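You operate a simulated robot arm through the tools that you are given. There is no shell and no other tool.

Carry out the task below with a simulated robot arm. There is one attempt and no reset: what you move stays moved.

Task
Fetch the green pot from the turntable and clamp it.
Fine: free the turntable to turn it and lock it again, with the pot's seat at the gap in the hood.

The check looks at the end state, three seconds after you hand in, the way a careful person would. Anything else that was tipped, shoved, dropped, spilled or broken makes it a failure.

Robot
A 6-joint arm with a two-finger parallel gripper, fixed in place. Base frame: the origin is at the foot of the arm, x ahead of it, y to its left, z up. Units: cm, rad, N and s.
With the tool pointing down near the work surface it reaches from about 30 to 80 cm from the base axis. Its first joint turns from -2.897 to 2.897 rad. Payload 3.43 kg.
Tool frame: the origin (TCP) lies between the finger pads and is the grasp point; the fingertips stand 3.4 cm ahead of it; z points along the fingers, y is the line along which they close. The gripper opens to 12.8 cm. The fingers are 2.4 cm wide and 1.2 cm thick; the gripper's body (4.8 by 13 cm) begins 9.6 cm behind the TCP.
Orientation is that of the tool frame in the base frame, as [roll, pitch, yaw] about the fixed x, y, z axes, in that order (R = Rz(yaw) Ry(pitch) Rx(roll)). With the fingers straight down and closing along the base's y, the tool's x points along the base's -x, its y along +y and its z along -z.

Tools
- The arm moves only by the tool jog_arm. Its argument "deltas" is one flat list of numbers, 7 for each row, row after row: the shift along the base's x, y, z in units of 200 mm (1.0 is 200 mm), then the turn, a rotation vector about the base's x, y, z in units of 45 degrees (1.0 is 45 degrees), then the opening in per cent of the stroke, from 0 (shut) to 100 (fully open). In form: [x, y, z, wx, wy, wz, claw, x, y, z, wx, wy, wz, claw, ...]. A call has 1 to 20 rows; each row is the pose to reach, as a shift and turn from the pose commanded when the call began. A call with a number of a shift or a turn outside -1 to 1 is refused whole. Rows are played at 5 a second. More than 5 cm and 0.15 rad between two rows, or a gripper value outside its range, and nothing of the call is played. Where a pose cannot be reached the arm comes as near as it can. A force on the tool above 40 N (or 10 N above the force at the start of the call, whichever is more), or a blocked arm, ends the call early, and 0.2 s more pass. The fingers move at their own pace (about 4.5 cm/s each) and stop on an object; they squeeze with about 33 N. The grip force told is the motor's: it shows also when the fingers shut on nothing. Time passes only in rows, and 0.2 s behind the last, so rows that repeat a pose let the fingers close. The reply holds the time, the measured pose of the TCP, the force on the tool along the base axes, the opening and the grip force, in the units named above and with some noise, with the torque about the TCP (base axes, N m) and any sound that the robot's microphone picked up, and new pictures: "pictures" is both (left out), scene, wrist or none.
- Cameras (640 x 400 px; columns grow to the right, rows downward): "scene" is fixed at [39.84, -65.16, 147.62]; the picture's right is [1.00, -0.09, 0.00], its down [-0.04, -0.48, -0.88] and it looks along [0.08, 0.87, -0.48] (base axes); focal length 336 px, centre (320, 200). "wrist" rides on the gripper at [7.6, -1.1, -16] in the tool frame; the picture's right is [0.15, 0.99, 0.00], its down [-0.88, 0.13, -0.46] and it looks along [-0.45, 0.07, 0.89] (tool axes); focal length 234 px, centre (320, 200). There is no depth. A picture from a camera that has moved, and an enlarged one, comes with that camera's place and axes in the base frame and with its lens.
- inspect(camera, box): a new picture of the part [left, top, right, bottom] of that camera's present view, enlarged. It takes no simulated time.
- hand_in(): hands the job in; it is judged then, once.

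Places have to be worked out from the pictures, the camera data and where the tool is seen. Open the gripper and draw the arm clear of the work before you hand the job in, unless the task says otherwise.

The tools are called as a command line: name --argument value ..., lists and objects as JSON in quotes. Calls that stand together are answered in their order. jog_arm: Moves the arm, as the interface text tells. Its arguments: {"type":"object","properties":{"deltas":{"type":"array","items":{"type":"number"}},"pictures":{"type":"string","enum":["both","scene","wrist","none"]}},"required":["deltas"]} The other tools are called the same way: inspect (camera, box) takes an enlarged picture of a part of a camera's view; hand_in () hands the job in.

At the start:

```text
time_s: 0.0
tcp_pos: [37.71, -3.46, 127.49]
orientation: [3.142, 0.002, -3.141]
wrist_force: [0.1, 0.4, 0.6]
moment: [-0.02, -0.01, 0.01]
opening: 12.8
finger_force: 0.1
```

scene: 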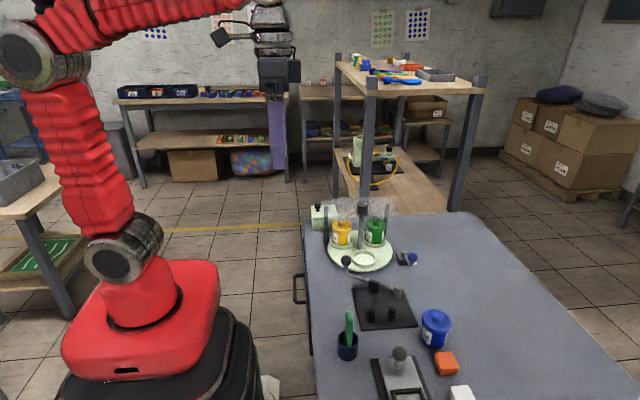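
wrist: 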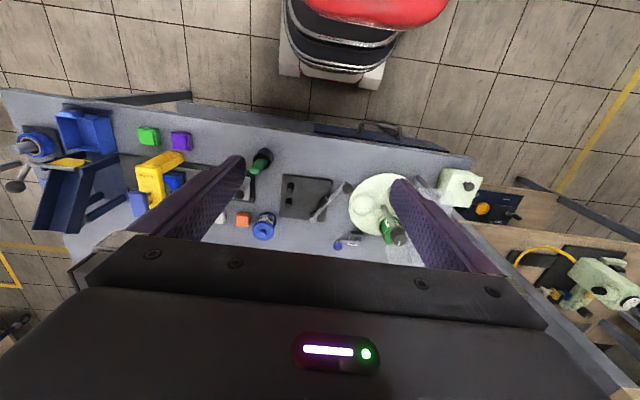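

I start by looking closer at the turntable, the clamp and the surroundings in the scene view.

inspect --camera "scene" --box '[300, 190, 430, 275]'

inspect --camera "scene" --box '[320, 270, 480, 400]'

inspect --camera "wrist" --box '[230, 140, 490, 270]'

```text
4.71 times, centred on (365, 232) of scene
camera zoom: at [39.84, -65.16, 147.62], right [1.0, -0.09, 0.0], down [-0.04, -0.48, -0.88], along [0.08, 0.87, -0.48], focal length 1579 px, centre (108, 47)
```

zoom: 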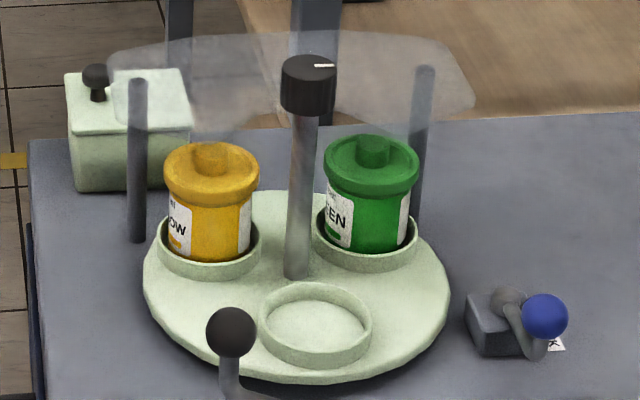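

```text
3.08 times, centred on (400, 335) of scene
camera zoom: at [39.84, -65.16, 147.62], right [1.0, -0.09, 0.0], down [-0.04, -0.48, -0.88], along [0.08, 0.87, -0.48], focal length 1032 px, centre (74, -215)
```

zoom: 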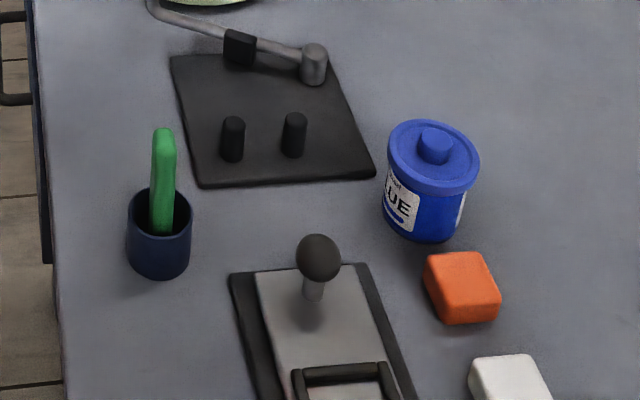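

```text
2.46 times, centred on (360, 205) of wrist
camera zoom: at [30.22, -4.66, 143.35], right [-0.15, 0.99, 0.0], down [0.88, 0.13, 0.46], along [0.45, 0.07, -0.89], focal length 576 px, centre (222, 188)
```

zoom: 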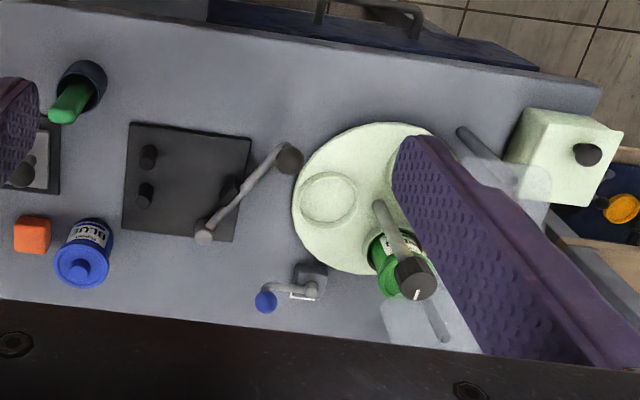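

The turntable's axis appears to be near (60.5, 19, z≈83), and the clamp plate with two pins near (60, -5). I move over the turntable, staying high, to get a better look.

jog_arm --deltas '[0.06, 0.12, -0.1, 0, 0, 0, 100, 0.12, 0.23, -0.2, 0, 0, 0, 100, 0.18, 0.34, -0.3, 0, 0, 0, 100, 0.24, 0.45, -0.4, 0, 0, 0, 100, 0.3, 0.56, -0.5, 0, 0, 0, 100, 0.365, 0.675, -0.55, 0, 0, 0, 100, 0.365, 0.675, -0.55, 0, 0, 0, 100]'

```text
time_s: 1.6
tcp_pos: [44.99, 9.93, 116.35]
orientation: [3.141, 0.001, 3.141]
wrist_force: [0.4, 0.2, 0.1]
moment: [0.01, -0.01, -0.02]
opening: 12.79
finger_force: 0.0
camera wrist: at [37.47, 8.75, 132.36], right [-0.15, 0.99, 0.0], down [0.88, 0.13, 0.46], along [0.45, 0.07, -0.89], focal length 234 px, centre (320, 200)
```

scene: 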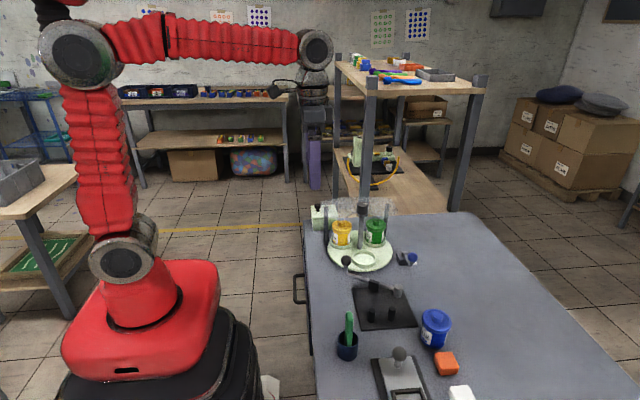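
wrist: 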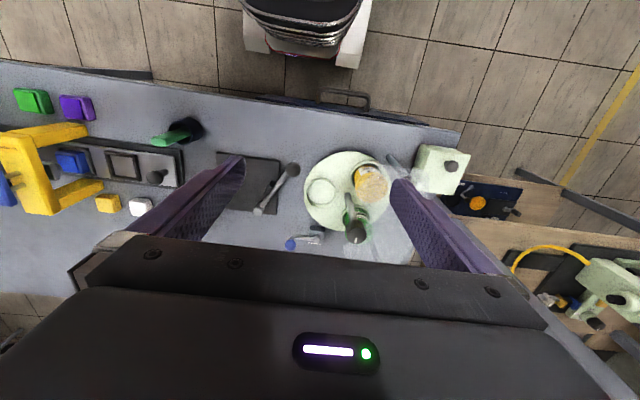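

I enlarge the wrist view of the turntable and its lock lever, plus the rest of the bench.

inspect --camera "wrist" --box '[270, 130, 480, 270]'

inspect --camera "wrist" --box '[0, 80, 330, 240]'

inspect --camera "scene" --box '[390, 240, 430, 275]'

inspect --camera "scene" --box '[335, 245, 425, 335]'

```text
2.86 times, centred on (375, 200) of wrist
camera zoom: at [37.47, 8.75, 132.36], right [-0.15, 0.99, 0.0], down [0.88, 0.13, 0.46], along [0.45, 0.07, -0.89], focal length 669 px, centre (163, 200)
```

zoom: 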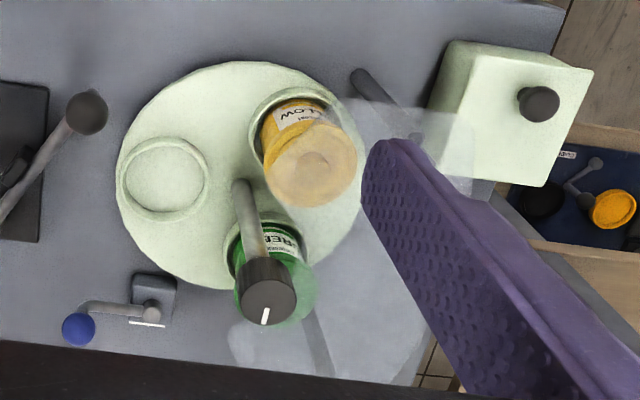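

```text
1.94 times, centred on (165, 160) of wrist
camera zoom: at [37.47, 8.75, 132.36], right [-0.15, 0.99, 0.0], down [0.88, 0.13, 0.46], along [0.45, 0.07, -0.89], focal length 454 px, centre (621, 278)
```

zoom: 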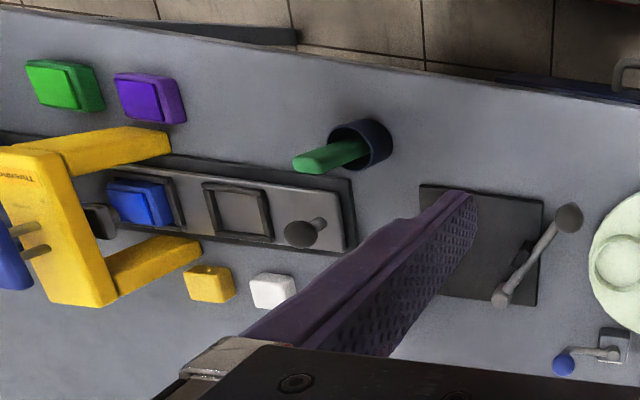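

```text
11.43 times, centred on (410, 258) of scene
camera zoom: at [39.84, -65.16, 147.62], right [1.0, -0.09, 0.0], down [-0.04, -0.48, -0.88], along [0.08, 0.87, -0.48], focal length 3835 px, centre (-709, -457)
```

zoom: 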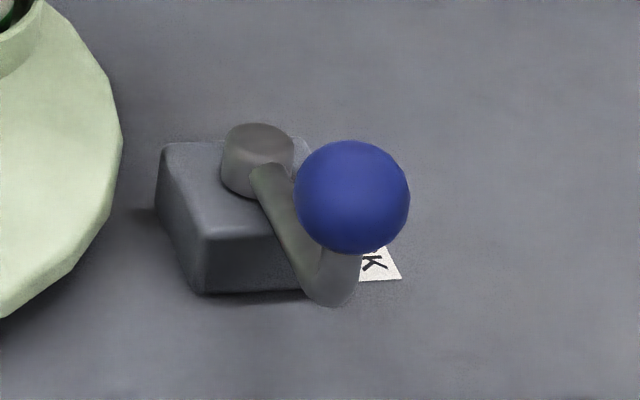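

```text
4.44 times, centred on (380, 290) of scene
camera zoom: at [39.84, -65.16, 147.62], right [1.0, -0.09, 0.0], down [-0.04, -0.48, -0.88], along [0.08, 0.87, -0.48], focal length 1491 px, centre (53, -200)
```

zoom: 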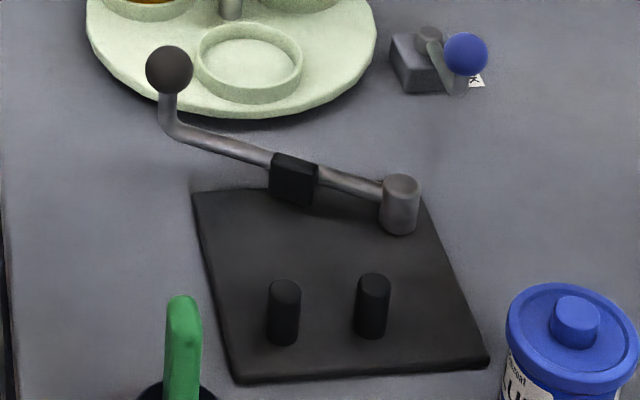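

The lock pivot sits near (72.5, 13, 85), with the blue ball near (73, 7, 88). I need to read the label and see the hood's shape, so I move in closer on the -y side of the turntable.

jog_arm --deltas '[0.15, -0.08, -0.12, 0, 0, 0, 100, 0.3, -0.16, -0.24, 0, 0, 0, 100, 0.45, -0.24, -0.37, 0, 0, 0, 100, 0.6, -0.32, -0.5, 0, 0, 0, 100, 0.75, -0.4, -0.62, 0, 0, 0, 100, 0.75, -0.4, -0.62, 0, 0, 0, 100]'

inspect --camera "wrist" --box '[320, 130, 480, 240]'

```text
time_s: 3.0
tcp_pos: [60.37, 2.03, 104.02]
orientation: [3.141, 0.002, -3.141]
wrist_force: [0.0, 0.1, -0.1]
moment: [0.01, -0.01, -0.03]
opening: 12.8
finger_force: 0.1
camera wrist: at [52.86, 0.9, 119.97], right [-0.15, 0.99, 0.0], down [0.88, 0.13, 0.46], along [0.45, 0.07, -0.89], focal length 234 px, centre (320, 200)
```

scene: 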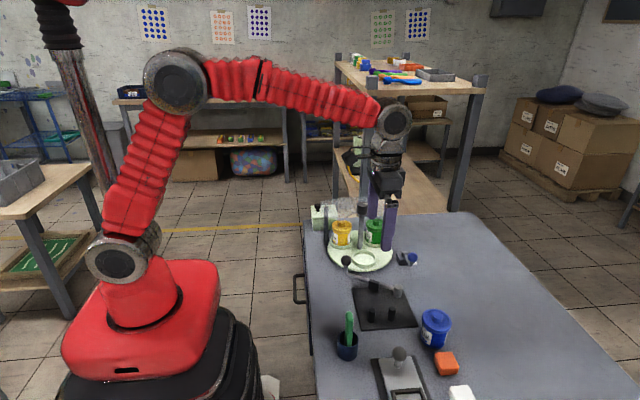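
wrist: 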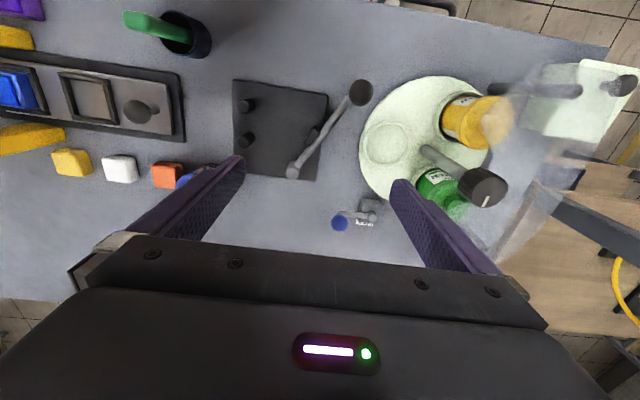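

```text
3.64 times, centred on (400, 185) of wrist
camera zoom: at [52.86, 0.9, 119.97], right [-0.15, 0.99, 0.0], down [0.88, 0.13, 0.46], along [0.45, 0.07, -0.89], focal length 852 px, centre (29, 254)
```

zoom: 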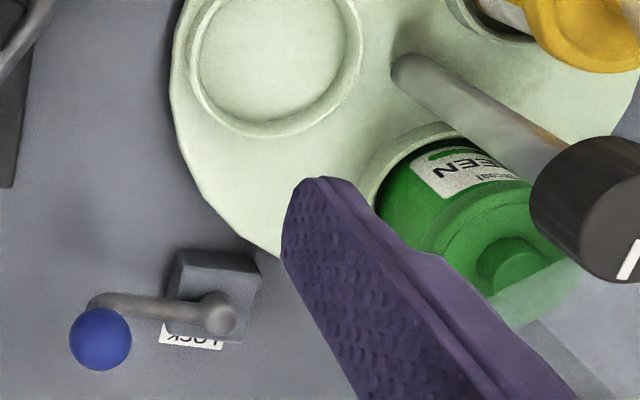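

The label beside the lock block reads "LOCK", and the lever points towards -y. I yaw the tool 90° in two halves while shifting to about (73, 3, 100), to look at the lock from the -y side.

jog_arm --deltas '[0.1, 0.01, -0.03, 0, 0, 0.167, 100, 0.2, 0.02, -0.06, 0, 0, 0.333, 100, 0.31, 0.03, -0.1, 0, 0, 0.5, 100, 0.42, 0.04, -0.14, 0, 0, 0.667, 100, 0.53, 0.05, -0.17, 0, 0, 0.833, 100, 0.63, 0.05, -0.2, 0, 0, 1.0, 100]' --pictures "none"

jog_arm --deltas '[0, 0, 0, 0, 0, 0.167, 100, 0, 0, 0, 0, 0, 0.333, 100, 0, 0, 0, 0, 0, 0.5, 100, 0, 0, 0, 0, 0, 0.667, 100, 0, 0, 0, 0, 0, 0.833, 100, 0, 0, 0, 0, 0, 1.0, 100, 0, 0, 0, 0, 0, 1.0, 100]' --pictures "both"

inspect --camera "wrist" --box '[230, 130, 410, 240]'

```text
time_s: 4.4
tcp_pos: [72.86, 2.93, 99.93]
orientation: [3.141, 0.002, -2.354]
wrist_force: [0.9, 0.7, 0.9]
moment: [-0.03, 0.0, 0.0]
opening: 12.78
finger_force: 0.0
```

```text
time_s: 6.0
tcp_pos: [72.79, 3.04, 99.97]
orientation: [3.141, 0.003, -1.569]
wrist_force: [1.1, -0.2, 0.3]
moment: [0.0, 0.0, 0.0]
opening: 12.8
finger_force: 0.0
camera wrist: at [73.89, -4.6, 115.93], right [-0.99, -0.15, 0.0], down [-0.13, 0.88, 0.46], along [-0.07, 0.45, -0.89], focal length 234 px, centre (320, 200)
```

scene: 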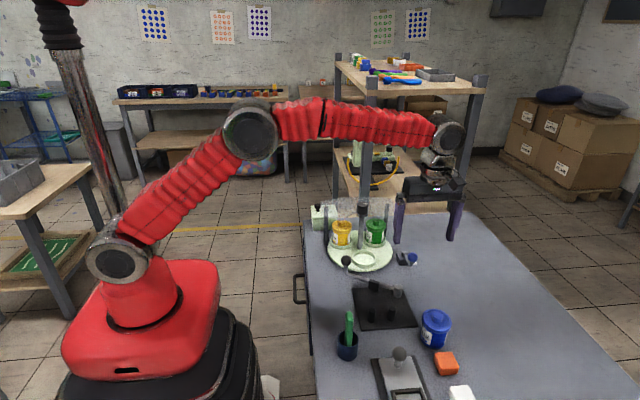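
wrist: 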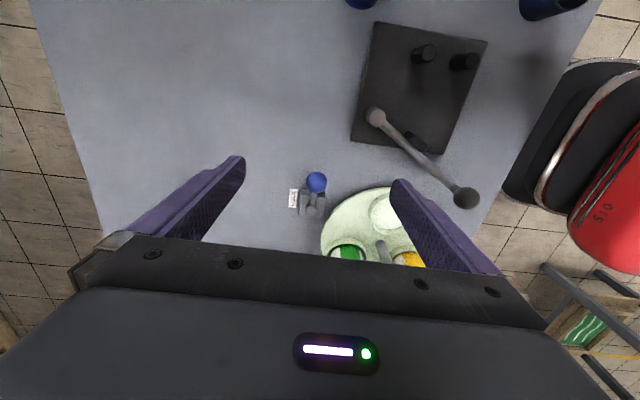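

```text
3.56 times, centred on (320, 185) of wrist
camera zoom: at [73.89, -4.6, 115.93], right [-0.99, -0.15, 0.0], down [-0.13, 0.88, 0.46], along [-0.07, 0.45, -0.89], focal length 833 px, centre (320, 253)
```

zoom: 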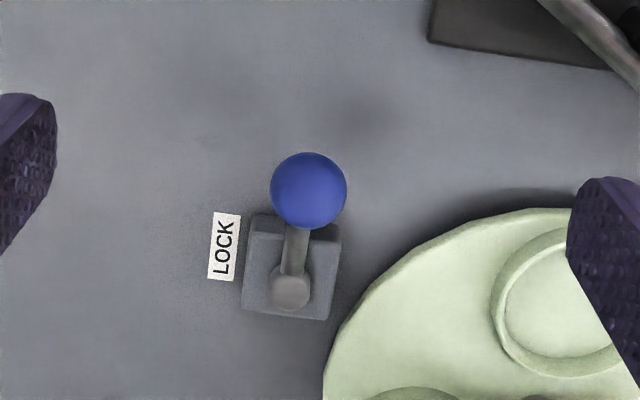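

The lever points to -y from its pivot at about (72.6, 12.9), with the ball at about (72.7, 7.1, 88) and the tag beside the block. I lower the open fingers around the ball, closing along x, and narrow them into a loose cage.

jog_arm --deltas '[0, 0.203, 0, 0, 0, 0, 100, 0, 0.203, -0.2, 0, 0, 0, 100, 0, 0.203, -0.4, 0, 0, 0, 60, 0, 0.203, -0.51, 0, 0, 0, 40, 0, 0.203, -0.51, 0, 0, 0, 33, 0, 0.203, -0.51, 0, 0, 0, 33, 0, 0.203, -0.51, 0, 0, 0, 33]'

inspect --camera "wrist" --box '[230, 130, 410, 240]'

inspect --camera "scene" --box '[360, 200, 450, 280]'

```text
time_s: 7.6
tcp_pos: [72.59, 7.02, 89.8]
orientation: [3.141, 0.002, -1.571]
wrist_force: [0.4, 0.2, -0.6]
moment: [0.02, 0.02, 0.01]
opening: 4.21
finger_force: 0.0
camera wrist: at [73.78, -0.59, 105.85], right [-0.99, -0.15, 0.0], down [-0.13, 0.88, 0.46], along [-0.07, 0.45, -0.89], focal length 234 px, centre (320, 200)
```

scene: 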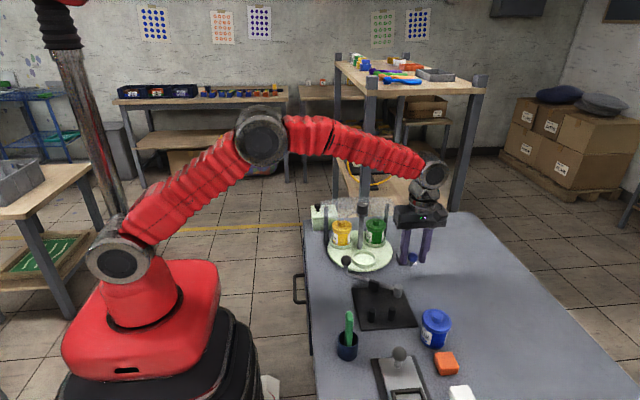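
wrist: 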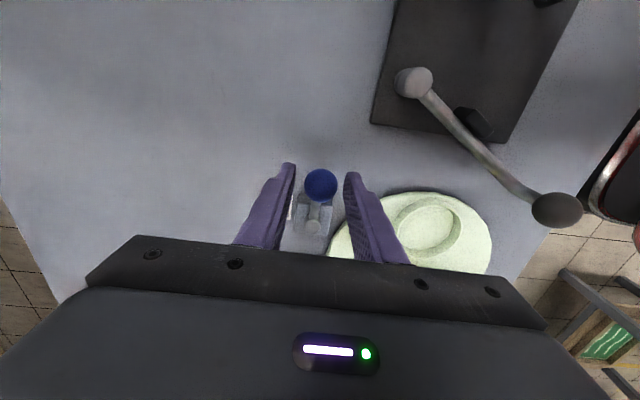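

```text
3.56 times, centred on (320, 185) of wrist
camera zoom: at [73.78, -0.59, 105.85], right [-0.99, -0.15, 0.0], down [-0.13, 0.88, 0.46], along [-0.07, 0.45, -0.89], focal length 833 px, centre (320, 253)
```

zoom: 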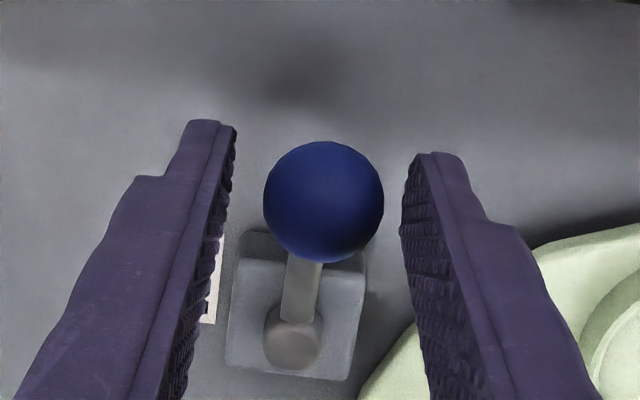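

```text
5.00 times, centred on (405, 240) of scene
camera zoom: at [39.84, -65.16, 147.62], right [1.0, -0.09, 0.0], down [-0.04, -0.48, -0.88], along [0.08, 0.87, -0.48], focal length 1678 px, centre (-105, 0)
```

zoom: 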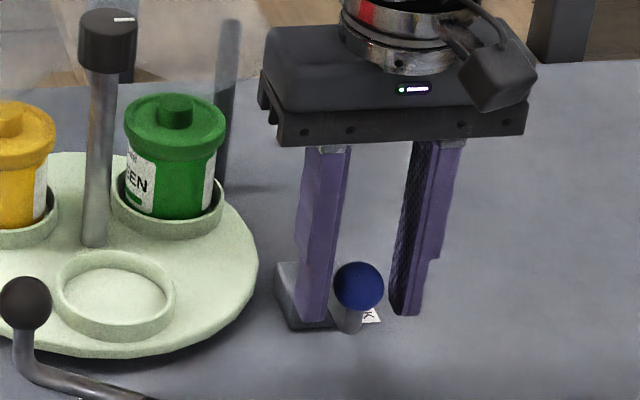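

The ball is caged between the fingers. I nudge 1.4 cm towards +x to find which way the lever swings, watching the force.

jog_arm --deltas '[0.015, 0, 0, 0, 0, 0, 33, 0.03, 0, 0, 0, 0, 0, 33, 0.045, 0, 0, 0, 0, 0, 33, 0.06, 0, 0, 0, 0, 0, 33, 0.07, 0, 0, 0, 0, 0, 33]' --pictures "none"

inspect --camera "wrist" --box '[230, 130, 410, 240]'

```text
time_s: 8.8
tcp_pos: [73.95, 6.98, 89.81]
orientation: [3.139, 0.001, -1.571]
wrist_force: [-21.3, 0.4, -0.7]
moment: [-0.09, 0.26, 0.01]
opening: 5.39
finger_force: 10.3
```

```text
3.56 times, centred on (320, 185) of wrist
camera zoom: at [75.16, -0.57, 105.76], right [-0.99, -0.15, 0.0], down [-0.13, 0.88, 0.46], along [-0.07, 0.45, -0.89], focal length 833 px, centre (320, 253)
```

zoom: 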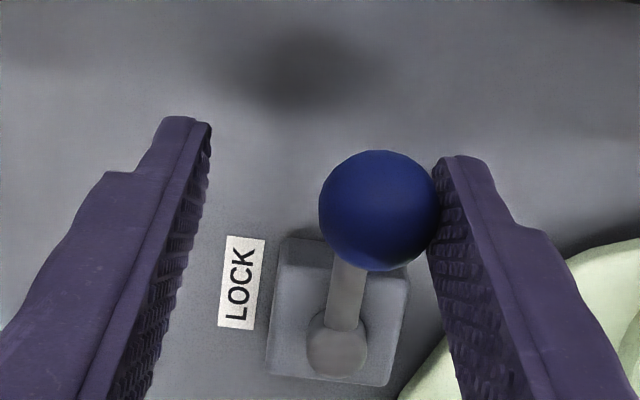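

The lever resists +x (21 N, and the finger was pressed back instead), so it is at its stop on that side. I go back and nudge towards -x.

jog_arm --deltas '[-0.035, 0, 0, 0, 0, 0, 33, -0.07, 0, 0, 0, 0, 0, 33, -0.085, 0, 0, 0, 0, 0, 33, -0.1, 0, 0, 0, 0, 0, 33, -0.115, 0, 0, 0, 0, 0, 33, -0.13, 0, 0, 0, 0, 0, 33]' --pictures "none"

inspect --camera "wrist" --box '[230, 130, 410, 240]'

```text
time_s: 10.2
tcp_pos: [71.56, 7.04, 89.76]
orientation: [-3.141, 0.004, -1.571]
wrist_force: [0.6, 0.1, 0.4]
moment: [0.0, -0.01, 0.03]
opening: 4.26
finger_force: 0.4
```

```text
3.56 times, centred on (320, 185) of wrist
camera zoom: at [72.65, -0.53, 105.78], right [-0.99, -0.15, 0.0], down [-0.13, 0.88, 0.46], along [-0.07, 0.45, -0.89], focal length 833 px, centre (320, 253)
```

zoom: 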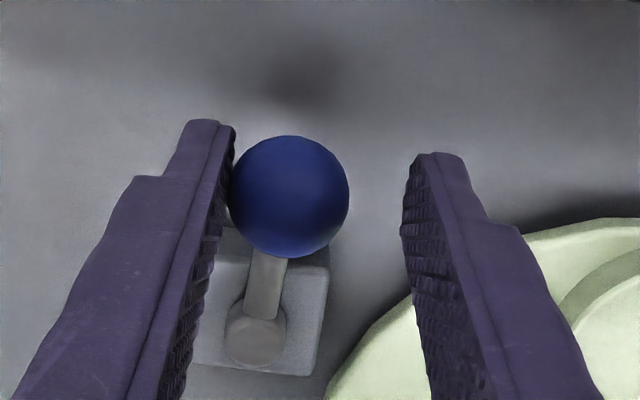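

Now the +x finger just touches the ball with no force yet. I continue 1.2 cm further towards -x.

jog_arm --deltas '[-0.015, 0, 0, 0, 0, 0, 33, -0.03, 0, 0, 0, 0, 0, 33, -0.045, 0, 0, 0, 0, 0, 33, -0.06, 0, 0, 0, 0, 0, 33]' --pictures "none"

inspect --camera "wrist" --box '[230, 130, 410, 240]'

```text
time_s: 11.2
tcp_pos: [70.23, 7.06, 89.73]
orientation: [3.14, 0.002, -1.571]
wrist_force: [-0.6, 0.6, -0.2]
moment: [0.0, -0.07, 0.01]
opening: 4.22
finger_force: 0.0
```

```text
3.56 times, centred on (320, 185) of wrist
camera zoom: at [71.44, -0.53, 105.73], right [-0.99, -0.15, 0.0], down [-0.13, 0.88, 0.46], along [-0.07, 0.45, -0.89], focal length 833 px, centre (320, 253)
```

zoom: 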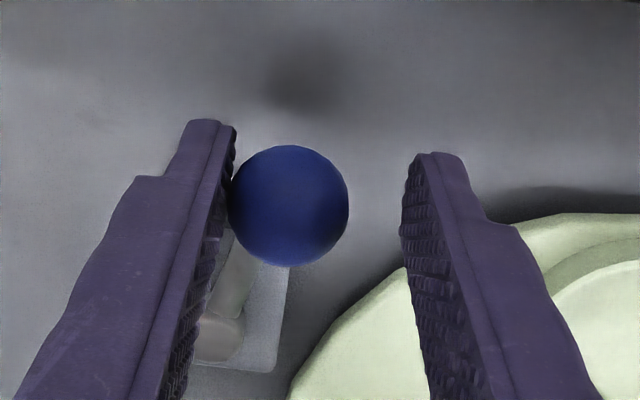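

The lever swings freely towards -x, so the starting position was its locked stop. I follow the arc clockwise with the cage, turning the tool along with it.

jog_arm --deltas '[-0.018, 0.0345, 0, 0, 0, -0.178, 33, -0.0355, 0.0445, 0, 0, 0, -0.356, 33, -0.0525, 0.056, 0, 0, 0, -0.533, 33, -0.0765, 0.075, 0, 0, 0, -0.711, 33, -0.098, 0.0965, 0, 0, 0, -0.889, 33]' --pictures "scene"

inspect --camera "wrist" --box '[230, 130, 410, 240]'

```text
time_s: 12.4
tcp_pos: [68.25, 8.97, 89.73]
orientation: [-3.141, 0.0, -2.27]
wrist_force: [-0.7, 0.0, 0.4]
moment: [-0.02, 0.0, -0.01]
opening: 4.18
finger_force: 0.1
```

scene: 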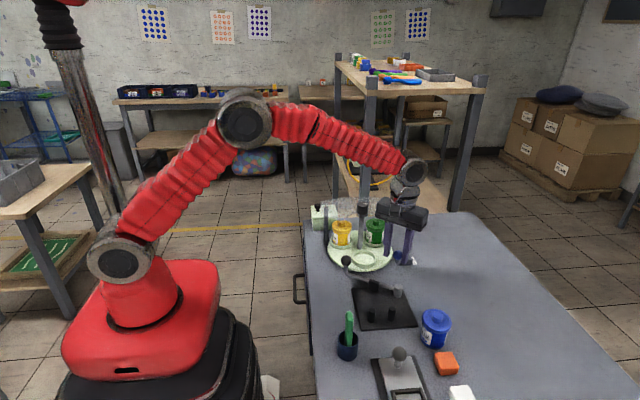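

```text
3.56 times, centred on (320, 185) of wrist
camera zoom: at [64.32, 2.37, 105.81], right [-0.85, 0.53, 0.0], down [0.47, 0.76, 0.46], along [0.24, 0.39, -0.89], focal length 833 px, centre (320, 253)
```

zoom: 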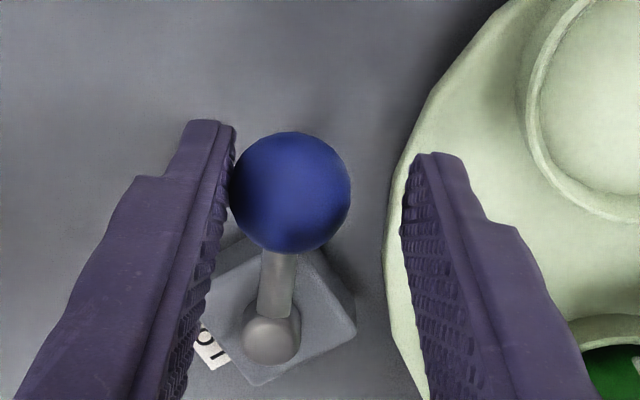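

The lever is following easily. I continue along the arc.

jog_arm --deltas '[-0.019, 0.024, 0, 0, 0, -0.133, 33, -0.0355, 0.0495, 0, 0, 0, -0.267, 33, -0.0495, 0.0765, 0, 0, 0, -0.4, 33, -0.0605, 0.105, 0, 0, 0, -0.533, 33]' --pictures "none"

inspect --camera "wrist" --box '[230, 130, 410, 240]'

inspect --camera "scene" --box '[360, 200, 450, 280]'

```text
time_s: 13.4
tcp_pos: [67.35, 10.81, 89.83]
orientation: [-3.139, 0.004, -2.69]
wrist_force: [23.1, -25.4, 4.2]
moment: [-0.44, -0.48, 0.35]
opening: 6.04
finger_force: 15.6
```

```text
3.56 times, centred on (320, 185) of wrist
camera zoom: at [61.02, 6.5, 105.8], right [-0.56, 0.83, 0.0], down [0.73, 0.5, 0.46], along [0.38, 0.26, -0.89], focal length 833 px, centre (320, 253)
```

zoom: 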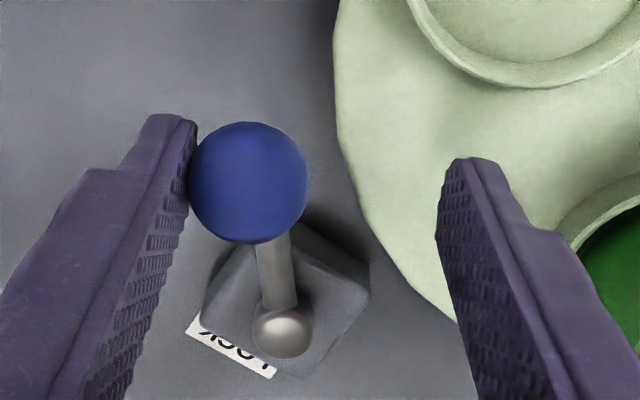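

```text
5.00 times, centred on (405, 240) of scene
camera zoom: at [39.84, -65.16, 147.62], right [1.0, -0.09, 0.0], down [-0.04, -0.48, -0.88], along [0.08, 0.87, -0.48], focal length 1678 px, centre (-105, 0)
```

zoom: 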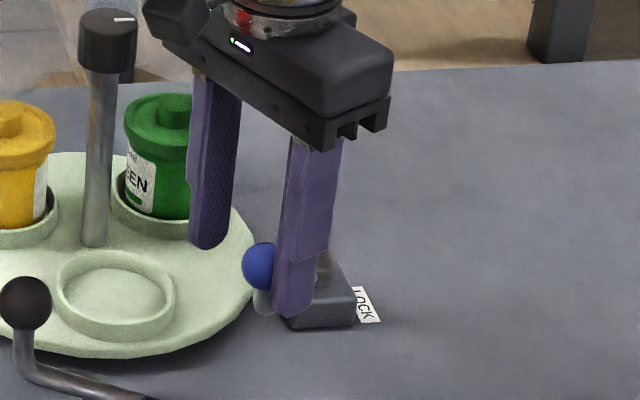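

The lever hit its other stop at roughly 50–55°, where the force rose to 34 N, so the turntable should be free. I back the finger off the ball, lift straight up, and check that the lever stays there.

jog_arm --deltas '[0.03, -0.05, 0, 0, 0, 0, 45, 0.03, -0.05, 0, 0, 0, 0, 45, 0.03, -0.05, 0.22, 0, 0, 0, 60, 0.03, -0.05, 0.45, 0, 0, 0, 80, 0.03, -0.05, 0.68, 0, 0, 0, 100, 0.03, -0.05, 0.92, 0, 0, 0, 100, 0.03, -0.05, 0.92, 0, 0, 0, 100]'

inspect --camera "scene" --box '[320, 195, 450, 280]'

inspect --camera "wrist" --box '[230, 130, 430, 240]'

```text
time_s: 15.0
tcp_pos: [67.82, 10.3, 108.33]
orientation: [3.141, 0.002, -2.687]
wrist_force: [0.4, -0.8, 0.1]
moment: [-0.02, 0.03, -0.03]
opening: 12.82
finger_force: 0.0
camera wrist: at [61.56, 5.89, 124.26], right [-0.56, 0.83, 0.0], down [0.73, 0.5, 0.46], along [0.38, 0.26, -0.89], focal length 234 px, centre (320, 200)
```

scene: 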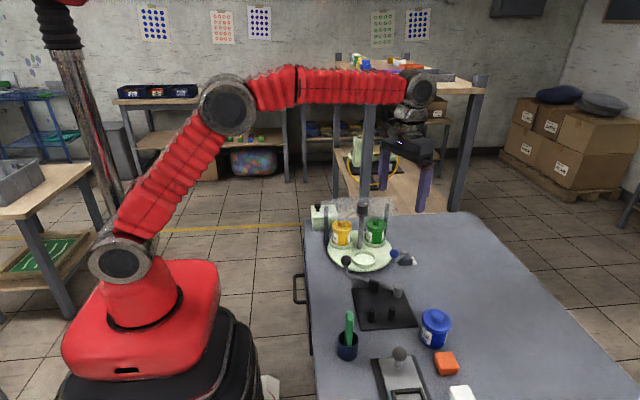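
wrist: 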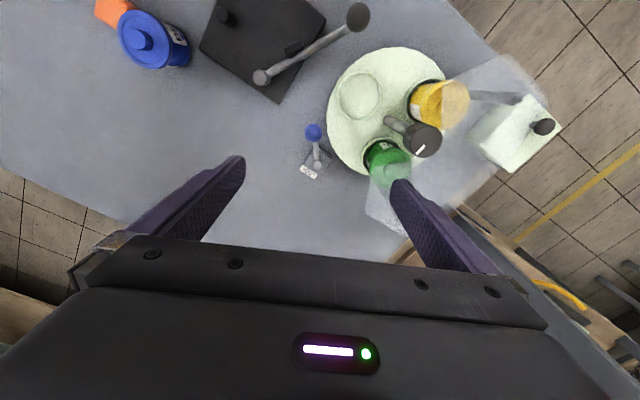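

```text
4.71 times, centred on (385, 238) of scene
camera zoom: at [39.84, -65.16, 147.62], right [1.0, -0.09, 0.0], down [-0.04, -0.48, -0.88], along [0.08, 0.87, -0.48], focal length 1579 px, centre (14, 24)
```

zoom: 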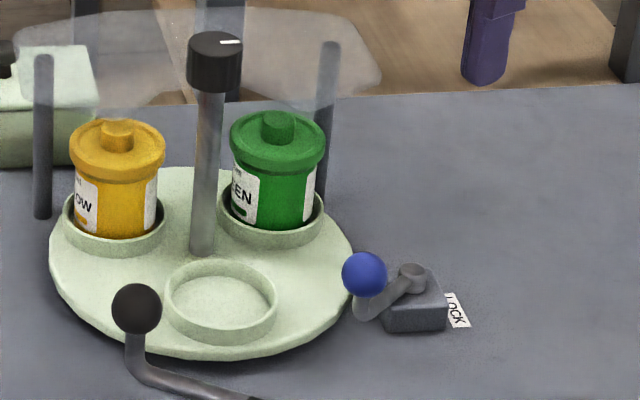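

```text
3.20 times, centred on (330, 185) of wrist
camera zoom: at [61.56, 5.89, 124.26], right [-0.56, 0.83, 0.0], down [0.73, 0.5, 0.46], along [0.38, 0.26, -0.89], focal length 749 px, centre (288, 248)
```

zoom: 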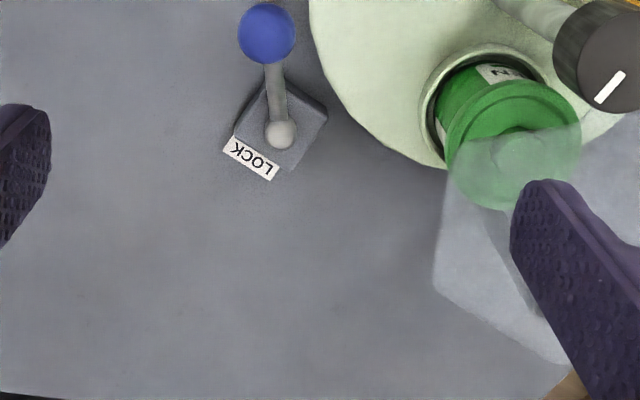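

The lever stays at its new stop beside the turntable. Next I move above the knob on the column, around (60.5, 19.5), and yaw for a 120° clockwise turn, keeping the tips at least 6 cm above the knob.

jog_arm --deltas '[-0.073, 0.092, 0, 0, 0, 0.15, 100, -0.146, 0.184, 0, 0, 0, 0.3, 100, -0.219, 0.276, 0, 0, 0, 0.45, 100, -0.292, 0.368, 0, 0, 0, 0.6, 100, -0.365, 0.46, 0, 0, 0, 0.76, 100, -0.365, 0.46, 0, 0, 0, 0.76, 100]'

inspect --camera "wrist" --box '[220, 120, 420, 245]'

```text
time_s: 16.4
tcp_pos: [60.3, 19.42, 108.23]
orientation: [-3.141, 0.001, -2.089]
wrist_force: [-0.2, -0.8, -0.8]
moment: [-0.02, 0.01, 0.0]
opening: 12.78
finger_force: 0.0
camera wrist: at [57.52, 12.09, 124.17], right [-0.93, 0.36, 0.0], down [0.32, 0.83, 0.46], along [0.17, 0.43, -0.89], focal length 234 px, centre (320, 200)
```

scene: 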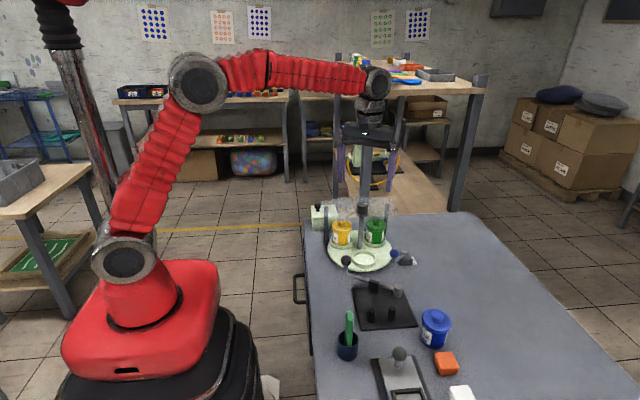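
wrist: 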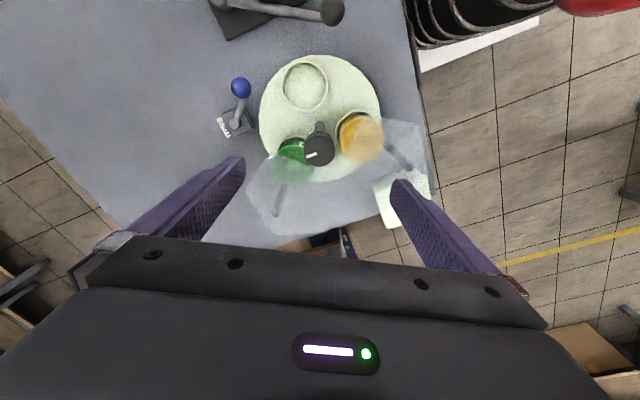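

```text
3.20 times, centred on (320, 182) of wrist
camera zoom: at [57.52, 12.09, 124.17], right [-0.93, 0.36, 0.0], down [0.32, 0.83, 0.46], along [0.17, 0.43, -0.89], focal length 749 px, centre (320, 256)
```

zoom: 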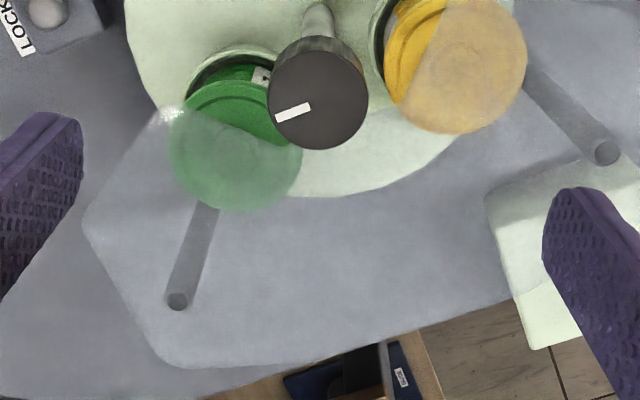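

The knob's top centre works out at about (60.05, 18.65, 99.2), Ø3.4 cm, and the hood is a flat plate around z≈94 behind it. I centre over the knob, lower until the tips overlap it by about 2 cm, and close.

jog_arm --deltas '[-0.0125, -0.0395, 0, 0, 0, 0, 100, -0.0125, -0.0395, -0.2, 0, 0, 0, 80, -0.0125, -0.0395, -0.38, 0, 0, 0, 60, -0.0125, -0.0395, -0.38, 0, 0, 0, 40, -0.0125, -0.0395, -0.38, 0, 0, 0, 30, -0.0125, -0.0395, -0.38, 0, 0, 0, 30, -0.0125, -0.0395, -0.38, 0, 0, 0, 30, -0.0125, -0.0395, -0.38, 0, 0, 0, 30]'

inspect --camera "wrist" --box '[220, 120, 420, 245]'

inspect --camera "scene" --box '[320, 180, 420, 250]'

```text
time_s: 18.2
tcp_pos: [60.16, 18.51, 100.6]
orientation: [-3.141, 0.0, -2.091]
wrist_force: [-0.6, 0.9, 0.0]
moment: [-0.05, 0.03, 0.03]
opening: 3.86
finger_force: 0.1
camera wrist: at [57.4, 11.37, 116.59], right [-0.93, 0.36, 0.0], down [0.32, 0.83, 0.46], along [0.17, 0.43, -0.89], focal length 234 px, centre (320, 200)
```

scene: 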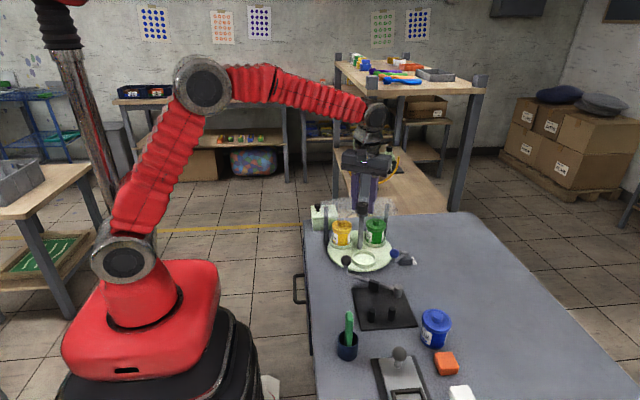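
wrist: 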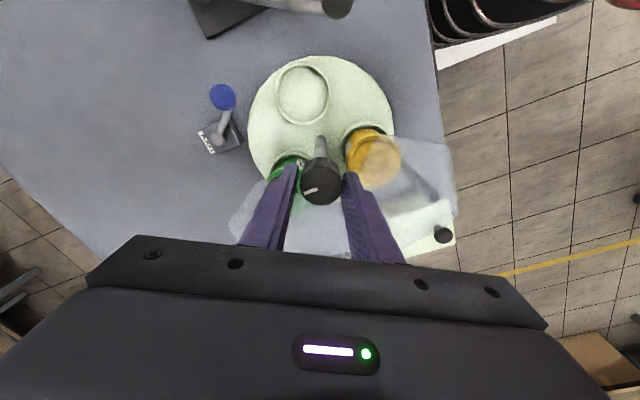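

```text
3.20 times, centred on (320, 182) of wrist
camera zoom: at [57.4, 11.37, 116.59], right [-0.93, 0.36, 0.0], down [0.32, 0.83, 0.46], along [0.17, 0.43, -0.89], focal length 749 px, centre (320, 256)
```

zoom: 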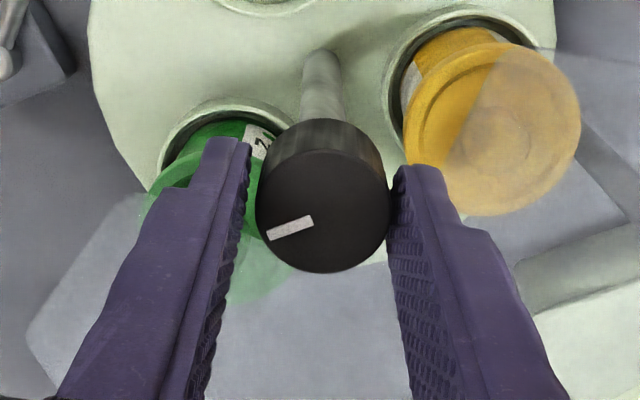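

```text
5.71 times, centred on (370, 215) of scene
camera zoom: at [39.84, -65.16, 147.62], right [1.0, -0.09, 0.0], down [-0.04, -0.48, -0.88], along [0.08, 0.87, -0.48], focal length 1918 px, centre (34, 114)
```

zoom: 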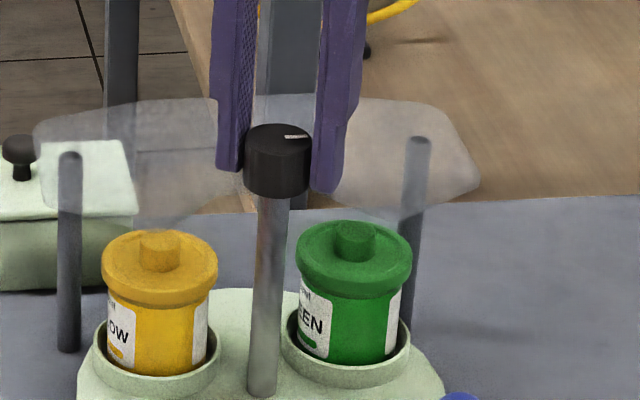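

The knob sits centred between the fingers and its mark points to +x; the empty seat is exactly on the -y side (the gap), so green needs -120°. I close on the knob and make a small test turn clockwise.

jog_arm --deltas '[0, 0, 0, 0, 0, 0, 0, 0, 0, 0, 0, 0, 0, 0, 0, 0, 0, 0, 0, 0, 0, 0, 0, 0, 0, 0, -0.1, 0, 0, 0, 0, 0, 0, -0.2, 0, 0, 0, 0, 0, 0, -0.3, 0]' --pictures "wrist"

inspect --camera "scene" --box '[320, 195, 420, 275]'

```text
time_s: 19.6
tcp_pos: [60.12, 18.6, 100.57]
orientation: [3.141, 0.002, -2.33]
wrist_force: [-10.1, 7.5, 0.1]
moment: [0.47, -0.45, 0.0]
opening: 3.35
finger_force: 44.7
camera wrist: at [55.76, 12.23, 116.59], right [-0.82, 0.57, 0.0], down [0.51, 0.73, 0.46], along [0.26, 0.38, -0.89], focal length 234 px, centre (320, 200)
```

wrist: 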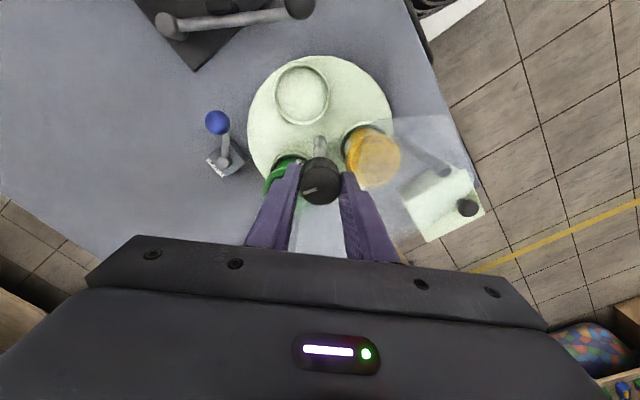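

```text
5.00 times, centred on (370, 235) of scene
camera zoom: at [39.84, -65.16, 147.62], right [1.0, -0.09, 0.0], down [-0.04, -0.48, -0.88], along [0.08, 0.87, -0.48], focal length 1678 px, centre (70, 25)
```

zoom: 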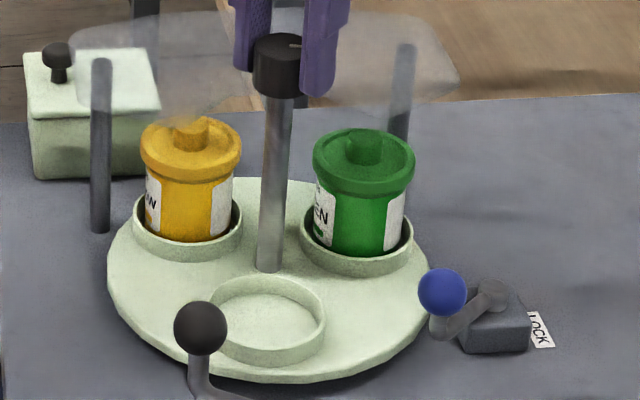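

The turntable follows the knob freely; it has turned about 13.5° clockwise with no torque. I continue another 45°.

jog_arm --deltas '[0, 0, 0, 0, 0, -0.1, 0, 0, 0, 0, 0, 0, -0.22, 0, 0, 0, 0, 0, 0, -0.34, 0, 0, 0, 0, 0, 0, -0.46, 0, 0, 0, 0, 0, 0, -0.58, 0, 0, 0, 0, 0, 0, -0.7, 0, 0, 0, 0, 0, 0, -0.82, 0, 0, 0, 0, 0, 0, -0.94, 0, 0, 0, 0, 0, 0, -1.0, 0]' --pictures "wrist"

inspect --camera "scene" --box '[320, 195, 420, 275]'

```text
time_s: 21.6
tcp_pos: [60.03, 18.52, 100.55]
orientation: [3.14, 0.001, -3.113]
wrist_force: [-12.1, 5.1, -1.4]
moment: [0.07, -0.66, -0.02]
opening: 3.36
finger_force: 45.5
camera wrist: at [52.64, 17.14, 116.6], right [-0.17, 0.98, 0.0], down [0.88, 0.16, 0.46], along [0.45, 0.08, -0.89], focal length 234 px, centre (320, 200)
```

wrist: 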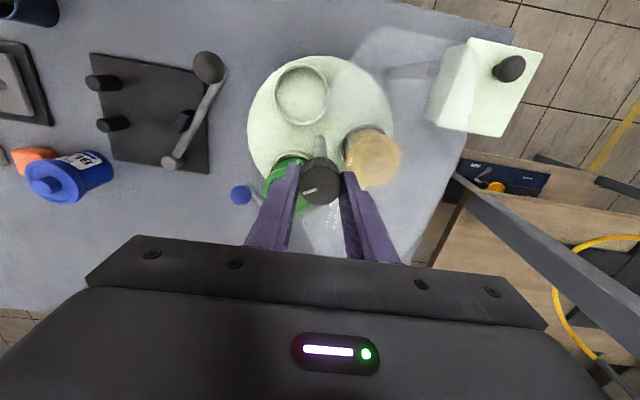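

```text
5.00 times, centred on (370, 235) of scene
camera zoom: at [39.84, -65.16, 147.62], right [1.0, -0.09, 0.0], down [-0.04, -0.48, -0.88], along [0.08, 0.87, -0.48], focal length 1678 px, centre (70, 25)
```

zoom: 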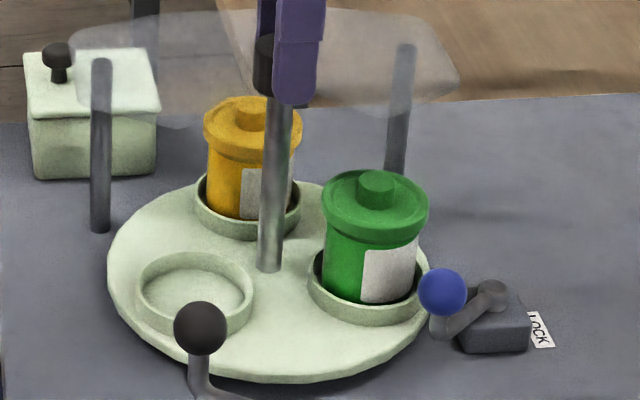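

Green is now at the right-hand side, past the hood. I continue 45° more, watching its clearance to the lock ball, which I estimate at about 1 cm.

jog_arm --deltas '[0, 0, 0, 0, 0, -0.1, 0, 0, 0, 0, 0, 0, -0.22, 0, 0, 0, 0, 0, 0, -0.34, 0, 0, 0, 0, 0, 0, -0.46, 0, 0, 0, 0, 0, 0, -0.58, 0, 0, 0, 0, 0, 0, -0.7, 0, 0, 0, 0, 0, 0, -0.82, 0, 0, 0, 0, 0, 0, -0.94, 0, 0, 0, 0, 0, 0, -1.0, 0]' --pictures "wrist"

inspect --camera "scene" --box '[320, 195, 420, 275]'

```text
time_s: 23.6
tcp_pos: [60.05, 18.38, 100.6]
orientation: [-3.142, 0.002, 2.384]
wrist_force: [-13.7, -15.4, -3.6]
moment: [-0.22, 0.12, -0.01]
opening: 3.33
finger_force: 45.3
camera wrist: at [53.93, 22.8, 116.59], right [0.57, 0.82, 0.0], down [0.73, -0.51, 0.46], along [0.37, -0.26, -0.89], focal length 234 px, centre (320, 200)
```

wrist: 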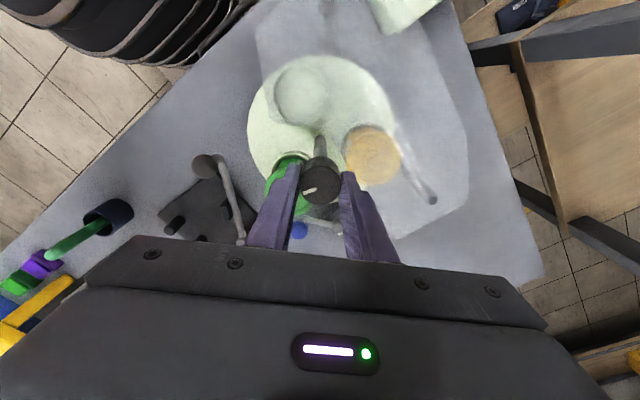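

```text
5.00 times, centred on (370, 235) of scene
camera zoom: at [39.84, -65.16, 147.62], right [1.0, -0.09, 0.0], down [-0.04, -0.48, -0.88], along [0.08, 0.87, -0.48], focal length 1678 px, centre (70, 25)
```

zoom: 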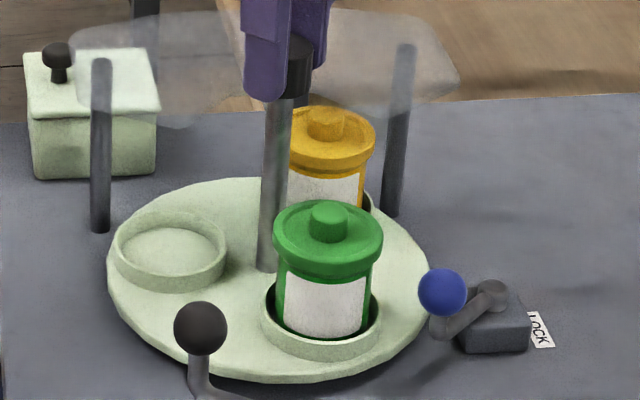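

About 103.6° has been turned, so 16.4° remain. The side force suggests the knob axis lies slightly further to -x and -y, so I finish the turn with a small shift that way.

jog_arm --deltas '[-0.003, -0.004, 0, 0, 0, -0.1, 0, -0.006, -0.008, 0, 0, 0, -0.2, 0, -0.006, -0.01, 0, 0, 0, -0.3, 0, -0.006, -0.01, 0, 0, 0, -0.365, 0, -0.006, -0.01, 0, 0, 0, -0.365, 0]' --pictures "wrist"

inspect --camera "scene" --box '[320, 195, 420, 275]'

inspect --camera "wrist" --box '[220, 40, 440, 245]'

```text
time_s: 24.8
tcp_pos: [60.04, 18.31, 100.67]
orientation: [3.14, 0.0, 2.098]
wrist_force: [-6.4, -6.1, -11.1]
moment: [-0.99, -0.44, -0.08]
opening: 3.33
finger_force: 45.4
camera wrist: at [55.37, 24.33, 116.59], right [0.78, 0.62, 0.0], down [0.56, -0.69, 0.46], along [0.29, -0.36, -0.89], focal length 234 px, centre (320, 200)
```

wrist: 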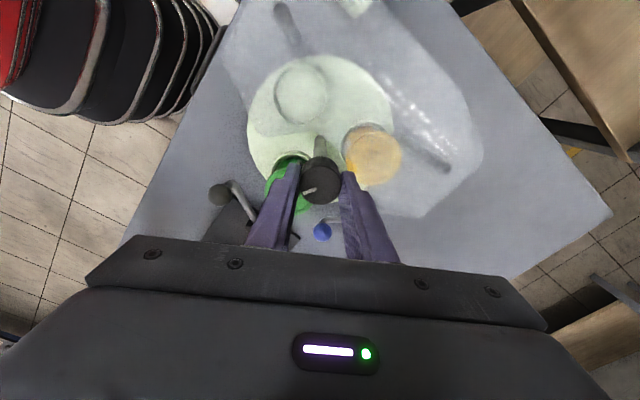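

```text
5.00 times, centred on (370, 235) of scene
camera zoom: at [39.84, -65.16, 147.62], right [1.0, -0.09, 0.0], down [-0.04, -0.48, -0.88], along [0.08, 0.87, -0.48], focal length 1678 px, centre (70, 25)
```

zoom: 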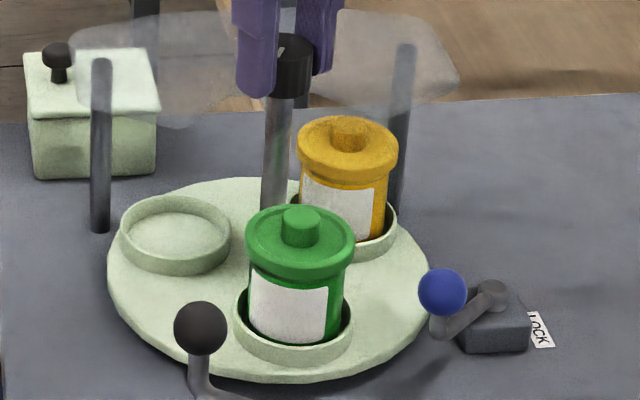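

```text
1.95 times, centred on (330, 142) of wrist
camera zoom: at [55.37, 24.33, 116.59], right [0.78, 0.62, 0.0], down [0.56, -0.69, 0.46], along [0.29, -0.36, -0.89], focal length 457 px, centre (300, 312)
```

zoom: 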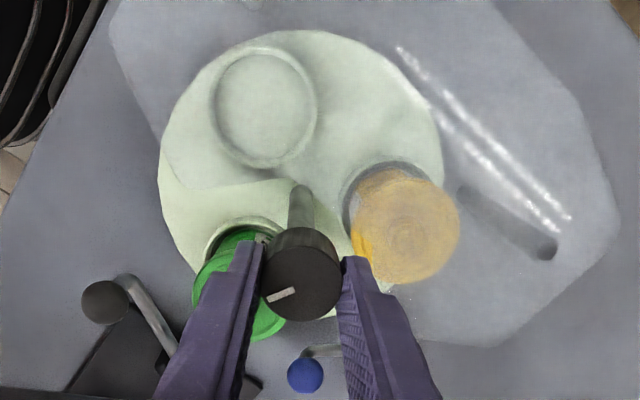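

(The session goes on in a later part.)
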